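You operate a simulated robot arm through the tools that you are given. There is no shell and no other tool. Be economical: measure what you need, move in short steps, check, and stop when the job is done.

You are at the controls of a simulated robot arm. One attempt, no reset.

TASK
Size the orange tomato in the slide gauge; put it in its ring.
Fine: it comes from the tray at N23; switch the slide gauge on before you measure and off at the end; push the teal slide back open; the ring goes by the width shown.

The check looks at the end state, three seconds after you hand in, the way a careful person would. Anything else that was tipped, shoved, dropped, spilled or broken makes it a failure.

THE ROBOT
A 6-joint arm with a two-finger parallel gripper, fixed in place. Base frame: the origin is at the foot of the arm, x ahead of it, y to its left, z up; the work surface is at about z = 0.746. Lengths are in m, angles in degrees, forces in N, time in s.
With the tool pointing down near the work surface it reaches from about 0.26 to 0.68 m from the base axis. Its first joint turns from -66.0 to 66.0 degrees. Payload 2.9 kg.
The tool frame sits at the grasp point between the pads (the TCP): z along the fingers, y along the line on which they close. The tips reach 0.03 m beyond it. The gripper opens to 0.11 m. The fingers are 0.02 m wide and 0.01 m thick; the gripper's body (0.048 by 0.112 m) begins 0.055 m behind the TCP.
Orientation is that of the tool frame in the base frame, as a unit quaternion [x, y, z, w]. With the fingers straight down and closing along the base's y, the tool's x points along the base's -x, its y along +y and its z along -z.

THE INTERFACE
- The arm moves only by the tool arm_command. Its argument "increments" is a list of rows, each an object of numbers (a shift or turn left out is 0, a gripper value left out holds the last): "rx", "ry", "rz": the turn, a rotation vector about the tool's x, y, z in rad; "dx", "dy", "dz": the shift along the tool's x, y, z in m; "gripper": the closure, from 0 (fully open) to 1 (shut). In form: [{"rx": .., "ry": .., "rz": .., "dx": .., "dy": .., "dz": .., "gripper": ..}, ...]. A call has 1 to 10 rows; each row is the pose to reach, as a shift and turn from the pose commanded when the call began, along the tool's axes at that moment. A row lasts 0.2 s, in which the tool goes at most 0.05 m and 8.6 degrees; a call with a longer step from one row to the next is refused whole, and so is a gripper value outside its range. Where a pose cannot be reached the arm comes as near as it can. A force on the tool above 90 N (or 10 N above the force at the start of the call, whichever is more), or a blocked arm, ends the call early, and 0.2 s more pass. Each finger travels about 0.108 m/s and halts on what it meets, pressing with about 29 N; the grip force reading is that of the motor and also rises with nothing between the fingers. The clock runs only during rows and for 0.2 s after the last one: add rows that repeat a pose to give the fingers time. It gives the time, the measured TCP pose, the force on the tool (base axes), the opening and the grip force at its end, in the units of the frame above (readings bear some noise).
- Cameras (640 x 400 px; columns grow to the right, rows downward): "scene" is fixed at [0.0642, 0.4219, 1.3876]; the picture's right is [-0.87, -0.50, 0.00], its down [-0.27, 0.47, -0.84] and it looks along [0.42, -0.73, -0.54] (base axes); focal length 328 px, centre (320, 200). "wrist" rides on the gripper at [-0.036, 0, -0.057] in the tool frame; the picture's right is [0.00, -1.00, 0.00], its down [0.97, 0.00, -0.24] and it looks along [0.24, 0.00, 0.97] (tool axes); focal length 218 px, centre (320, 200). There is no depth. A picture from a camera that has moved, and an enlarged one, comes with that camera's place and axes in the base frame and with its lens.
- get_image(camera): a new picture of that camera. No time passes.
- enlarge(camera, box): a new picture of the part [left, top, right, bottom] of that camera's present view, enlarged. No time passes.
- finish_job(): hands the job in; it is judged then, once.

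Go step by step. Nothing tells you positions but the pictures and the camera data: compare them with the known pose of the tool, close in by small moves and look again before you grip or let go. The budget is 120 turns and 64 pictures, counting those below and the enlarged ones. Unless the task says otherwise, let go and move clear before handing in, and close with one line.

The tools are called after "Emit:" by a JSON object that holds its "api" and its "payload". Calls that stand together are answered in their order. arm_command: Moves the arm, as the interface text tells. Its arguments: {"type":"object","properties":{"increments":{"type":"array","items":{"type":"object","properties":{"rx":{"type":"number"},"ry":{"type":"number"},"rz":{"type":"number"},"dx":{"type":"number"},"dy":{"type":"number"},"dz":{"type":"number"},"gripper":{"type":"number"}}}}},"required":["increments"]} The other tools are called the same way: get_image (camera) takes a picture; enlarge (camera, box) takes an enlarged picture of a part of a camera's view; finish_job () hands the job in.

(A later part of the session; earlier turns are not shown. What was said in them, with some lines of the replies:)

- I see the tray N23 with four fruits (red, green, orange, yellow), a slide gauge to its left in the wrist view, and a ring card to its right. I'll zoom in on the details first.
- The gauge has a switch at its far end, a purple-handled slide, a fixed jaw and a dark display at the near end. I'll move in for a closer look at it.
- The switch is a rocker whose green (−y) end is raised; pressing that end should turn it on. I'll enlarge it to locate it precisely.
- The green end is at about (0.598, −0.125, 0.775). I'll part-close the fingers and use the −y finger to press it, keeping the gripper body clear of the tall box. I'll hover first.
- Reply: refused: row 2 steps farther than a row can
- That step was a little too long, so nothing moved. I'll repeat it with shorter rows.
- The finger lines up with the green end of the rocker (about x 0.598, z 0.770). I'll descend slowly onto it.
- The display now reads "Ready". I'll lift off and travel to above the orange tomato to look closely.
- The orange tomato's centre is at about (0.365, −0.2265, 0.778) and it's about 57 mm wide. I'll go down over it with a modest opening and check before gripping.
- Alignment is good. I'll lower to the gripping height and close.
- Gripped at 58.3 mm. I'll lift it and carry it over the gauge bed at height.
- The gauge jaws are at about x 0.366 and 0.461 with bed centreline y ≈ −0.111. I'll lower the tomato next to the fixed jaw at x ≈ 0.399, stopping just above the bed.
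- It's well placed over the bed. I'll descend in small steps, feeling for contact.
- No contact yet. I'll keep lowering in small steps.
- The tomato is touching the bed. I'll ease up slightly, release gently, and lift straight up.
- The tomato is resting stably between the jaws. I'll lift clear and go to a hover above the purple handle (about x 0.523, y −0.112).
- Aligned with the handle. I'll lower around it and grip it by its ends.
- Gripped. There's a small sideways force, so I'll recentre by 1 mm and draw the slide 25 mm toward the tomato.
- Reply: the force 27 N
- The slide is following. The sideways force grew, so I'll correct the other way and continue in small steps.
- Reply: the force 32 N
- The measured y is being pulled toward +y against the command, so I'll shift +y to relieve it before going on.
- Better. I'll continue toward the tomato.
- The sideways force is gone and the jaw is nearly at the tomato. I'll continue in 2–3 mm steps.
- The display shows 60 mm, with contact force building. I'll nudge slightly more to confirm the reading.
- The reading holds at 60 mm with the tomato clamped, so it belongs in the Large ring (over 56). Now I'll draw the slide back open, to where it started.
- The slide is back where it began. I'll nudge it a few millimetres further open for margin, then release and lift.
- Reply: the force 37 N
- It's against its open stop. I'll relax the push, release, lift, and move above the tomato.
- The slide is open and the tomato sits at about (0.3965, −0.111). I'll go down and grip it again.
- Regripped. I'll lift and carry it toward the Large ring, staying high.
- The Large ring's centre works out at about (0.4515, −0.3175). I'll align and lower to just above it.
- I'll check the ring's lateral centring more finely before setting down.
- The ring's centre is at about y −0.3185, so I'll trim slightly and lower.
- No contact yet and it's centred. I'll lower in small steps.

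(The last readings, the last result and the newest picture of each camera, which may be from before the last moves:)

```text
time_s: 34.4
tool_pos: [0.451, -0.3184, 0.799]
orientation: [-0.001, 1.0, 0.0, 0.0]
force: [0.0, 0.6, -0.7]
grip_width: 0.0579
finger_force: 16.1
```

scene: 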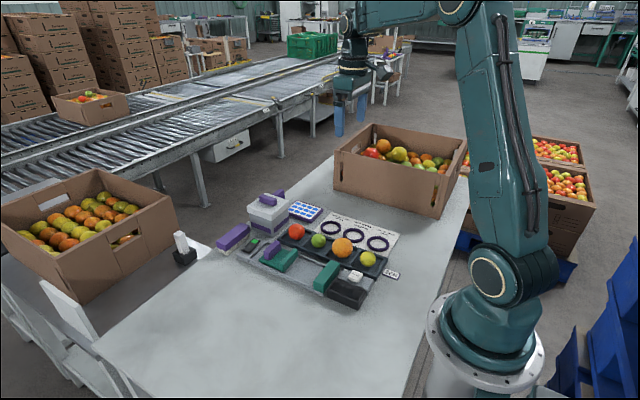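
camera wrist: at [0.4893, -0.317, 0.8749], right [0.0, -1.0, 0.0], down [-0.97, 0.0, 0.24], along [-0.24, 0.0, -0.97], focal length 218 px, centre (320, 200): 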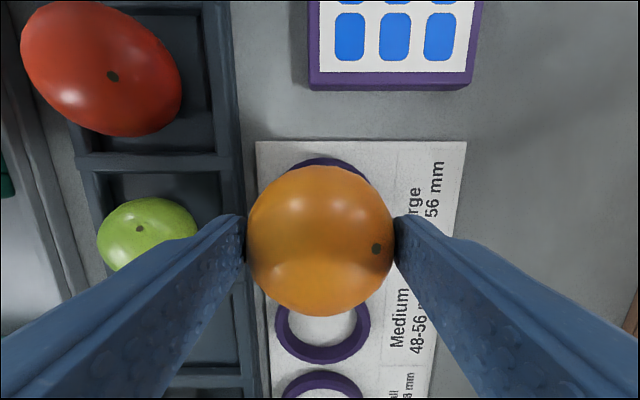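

Emit:
{"api": "arm_command", "payload": {"increments": [{"dz": 0.0015}, {"dz": 0.003}]}}

Emit:
{"api": "enlarge", "payload": {"camera": "scene", "box": [284, 195, 380, 255]}}

```text
time_s: 35.0
tool_pos: [0.4503, -0.3166, 0.7964]
orientation: [0.0, 1.0, 0.001, 0.0]
force: [0.8, 0.2, -0.8]
grip_width: 0.0581
finger_force: 16.3
```

```text
6.67 times, centred on (332, 225) of scene
camera zoom: at [0.0642, 0.4219, 1.3876], right [-0.87, -0.5, 0.0], down [-0.27, 0.47, -0.84], along [0.42, -0.73, -0.54], focal length 2186 px, centre (240, 33)
```

zoom: 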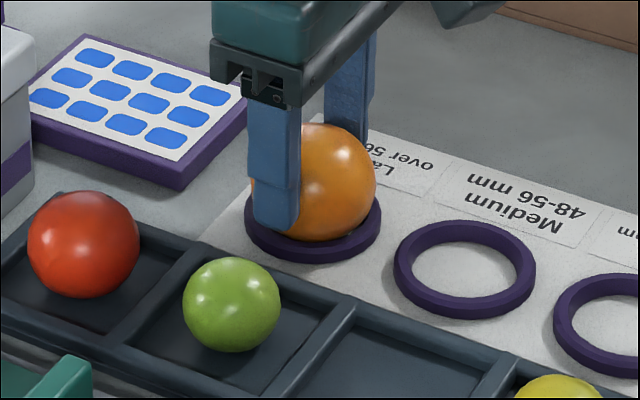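

It is just inside the ring and nearly down. I'll take one or two more small steps.

Emit:
{"api": "arm_command", "payload": {"increments": [{"dz": 0.001}, {"dz": 0.002}]}}

```text
time_s: 35.6
tool_pos: [0.4505, -0.3178, 0.7972]
orientation: [0.001, 1.0, -0.001, 0.001]
force: [-4.4, 3.1, 11.6]
grip_width: 0.0578
finger_force: 15.9
```

Contact felt. I'll ease up a touch and release slowly.

Emit:
{"api": "arm_command", "payload": {"increments": [{"dz": -0.001}, {"dz": -0.001, "gripper": 0.45}, {"dz": -0.001, "gripper": 0.38}, {"dz": -0.001, "gripper": 0.36}, {"dz": -0.001, "gripper": 0.36}]}}

Emit:
{"api": "enlarge", "payload": {"camera": "scene", "box": [284, 195, 380, 255]}}

Emit:
{"api": "get_image", "payload": {"camera": "wrist"}}

```text
time_s: 36.8
tool_pos: [0.4504, -0.3175, 0.7959]
orientation: [0.001, 1.0, 0.0, 0.0]
force: [0.0, -0.5, -0.3]
grip_width: 0.0705
finger_force: 0.0
```

```text
6.67 times, centred on (332, 225) of scene
camera zoom: at [0.0642, 0.4219, 1.3876], right [-0.87, -0.5, 0.0], down [-0.27, 0.47, -0.84], along [0.42, -0.73, -0.54], focal length 2186 px, centre (240, 33)
```

zoom: 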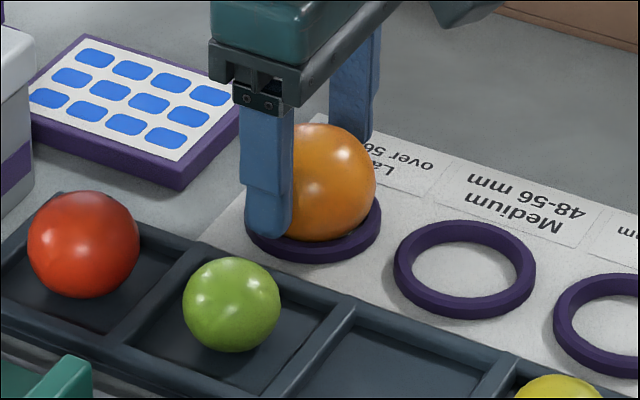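

```text
19 pictures are left
camera wrist: at [0.487, -0.3178, 0.8534], right [0.0, -1.0, 0.0], down [-0.97, 0.0, 0.24], along [-0.24, 0.0, -0.97], focal length 218 px, centre (320, 200)
```

wrist: 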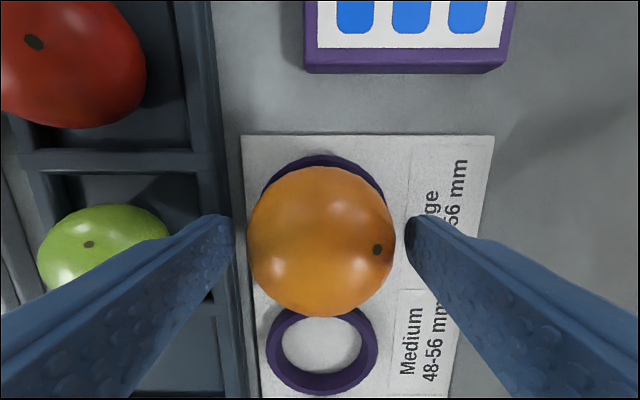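

The tomato is sitting in the Large ring. I'll lift straight up, close the fingers, and head to the switch, routing clear of the tall box.

Emit:
{"api": "arm_command", "payload": {"increments": [{"dz": -0.03}, {"dz": -0.07}, {"dz": -0.115}, {"dz": -0.155}, {"dy": 0.045, "dz": -0.155, "gripper": 0.6}, {"dy": 0.09, "dz": -0.155, "gripper": 0.9}, {"dy": 0.135, "dz": -0.155, "gripper": 1.0}, {"dx": -0.01, "dy": 0.18, "dz": -0.155}, {"dx": -0.03, "dy": 0.223, "dz": -0.155}, {"dx": -0.075, "dy": 0.223, "dz": -0.155}]}}

Emit:
{"api": "arm_command", "payload": {"increments": [{"dx": -0.04}, {"dx": -0.073}, {"dx": -0.073, "dz": 0.04}, {"dx": -0.073, "dz": 0.08}, {"dx": -0.073, "dz": 0.105}, {"dx": -0.073, "dz": 0.105}]}}

Emit:
{"api": "get_image", "payload": {"camera": "wrist"}}

Emit:
{"api": "enlarge", "payload": {"camera": "scene", "box": [210, 180, 402, 300]}}

```text
time_s: 39.0
tool_pos: [0.5257, -0.0928, 0.9519]
orientation: [0.0, 1.0, 0.0, 0.0]
force: [0.1, -0.7, -0.3]
grip_width: 0.0002
finger_force: 29.2
```

```text
time_s: 40.4
tool_pos: [0.597, -0.0934, 0.8468]
orientation: [0.0, 1.0, 0.001, 0.0]
force: [-0.8, 0.5, -0.3]
grip_width: 0.0
finger_force: 29.6
```

```text
18 pictures are left
camera wrist: at [0.6338, -0.093, 0.9044], right [0.0, -1.0, 0.0], down [-0.97, 0.0, 0.24], along [-0.24, 0.0, -0.97], focal length 218 px, centre (320, 200)
```

wrist: 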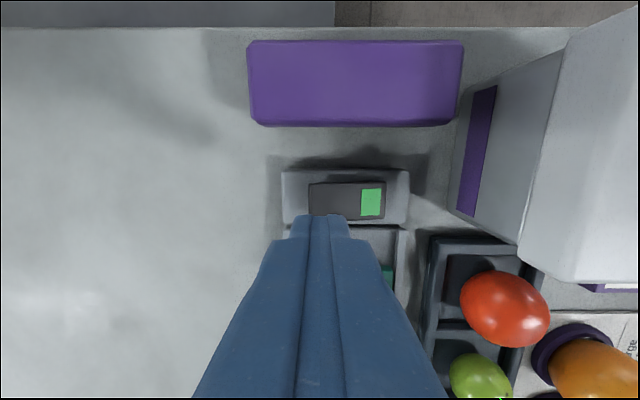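

```text
3.33 times, centred on (306, 240) of scene
camera zoom: at [0.0642, 0.4219, 1.3876], right [-0.87, -0.5, 0.0], down [-0.27, 0.47, -0.84], along [0.42, -0.73, -0.54], focal length 1093 px, centre (367, 67)
```

zoom: 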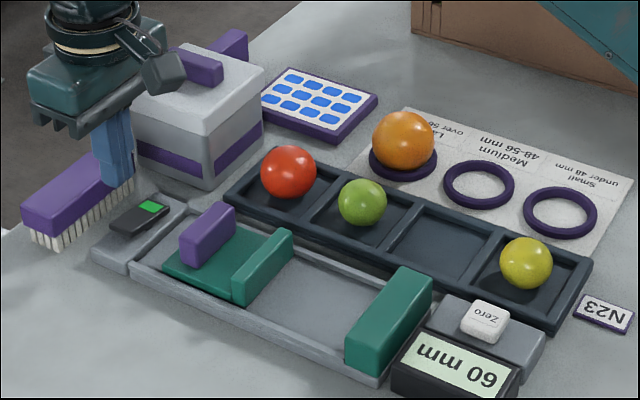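

The fingers are above the dark (+y) end of the rocker. I'll press it down slowly.

Emit:
{"api": "arm_command", "payload": {"increments": [{"dz": 0.03}, {"dz": 0.041}, {"dz": 0.045}, {"dz": 0.048}, {"dz": 0.051}]}}

Emit:
{"api": "enlarge", "payload": {"camera": "scene", "box": [210, 200, 370, 300]}}

```text
time_s: 41.6
tool_pos: [0.5992, -0.094, 0.7962]
orientation: [0.001, 1.0, 0.0, 0.001]
force: [-9.5, 0.6, 19.1]
grip_width: 0.0
finger_force: 28.9
```

```text
4.00 times, centred on (290, 250) of scene
camera zoom: at [0.0636, 0.422, 1.3876], right [-0.87, -0.5, 0.0], down [-0.27, 0.47, -0.84], along [0.42, -0.73, -0.54], focal length 1312 px, centre (440, 0)
```

zoom: 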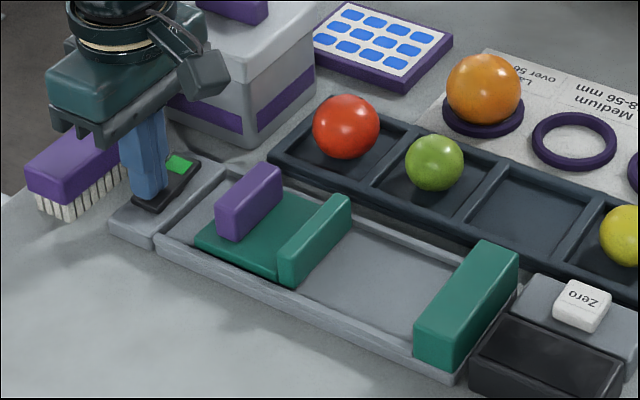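

The display is dark, so the gauge is off. I'll lift away and check the whole scene.

Emit:
{"api": "arm_command", "payload": {"increments": [{"dz": -0.02}, {"dz": -0.06}, {"dz": -0.1}, {"dz": -0.15}, {"dz": -0.2}, {"dx": 0.03, "dz": -0.23}, {"dx": 0.06, "dz": -0.25}, {"dx": 0.06, "dz": -0.25}]}}

Emit:
{"api": "enlarge", "payload": {"camera": "scene", "box": [200, 180, 410, 312]}}

Emit:
{"api": "get_image", "payload": {"camera": "wrist"}}

Emit:
{"api": "enlarge", "payload": {"camera": "scene", "box": [284, 195, 380, 255]}}

```text
time_s: 43.4
tool_pos: [0.5377, -0.095, 1.0415]
orientation: [-0.001, 1.0, 0.0, -0.001]
force: [0.5, -0.6, 0.2]
grip_width: 0.0002
finger_force: 28.8
```

```text
3.03 times, centred on (305, 246) of scene
camera zoom: at [0.0642, 0.4219, 1.3876], right [-0.87, -0.5, 0.0], down [-0.27, 0.47, -0.84], along [0.42, -0.73, -0.54], focal length 994 px, centre (366, 61)
```

zoom: 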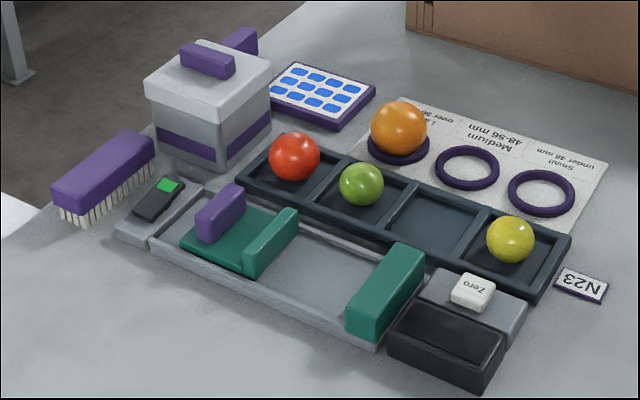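

```text
14 pictures are left
camera wrist: at [0.5748, -0.0953, 1.0983], right [0.0, -1.0, 0.0], down [-0.97, 0.0, 0.24], along [-0.24, 0.0, -0.97], focal length 218 px, centre (320, 200)
```

wrist: 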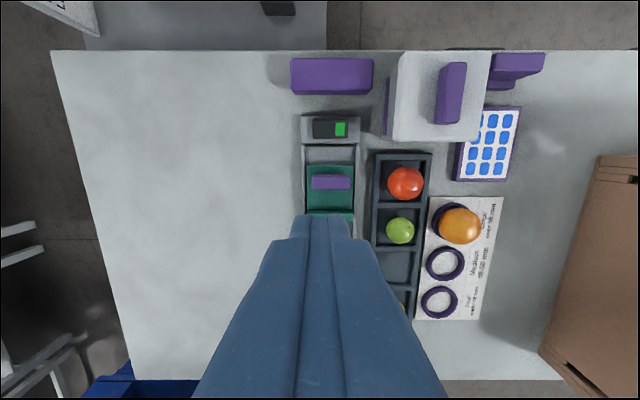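

```text
6.67 times, centred on (332, 225) of scene
camera zoom: at [0.0642, 0.4219, 1.3876], right [-0.87, -0.5, 0.0], down [-0.27, 0.47, -0.84], along [0.42, -0.73, -0.54], focal length 2186 px, centre (240, 33)
```

zoom: 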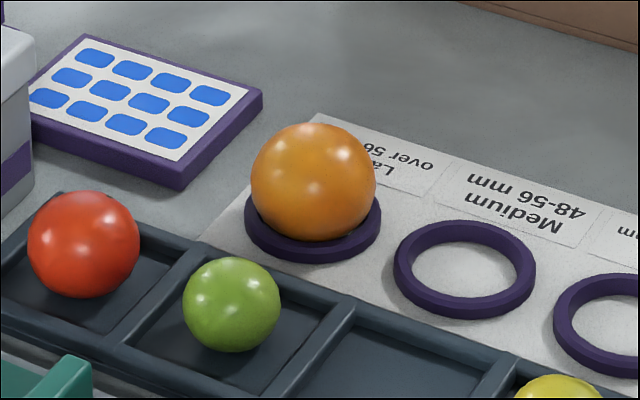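

The tomato sits centred in the Large ring, the slide is open, the gauge is off, and nothing else was disturbed. I'm handing in now.

Emit:
{"api": "finish_job", "payload": {}}

```text
The job is handed in.
```

The orange tomato from tray N23 measured 60 mm and is in the Large ring (over 56 mm); the teal slide is back open and the gauge is off.
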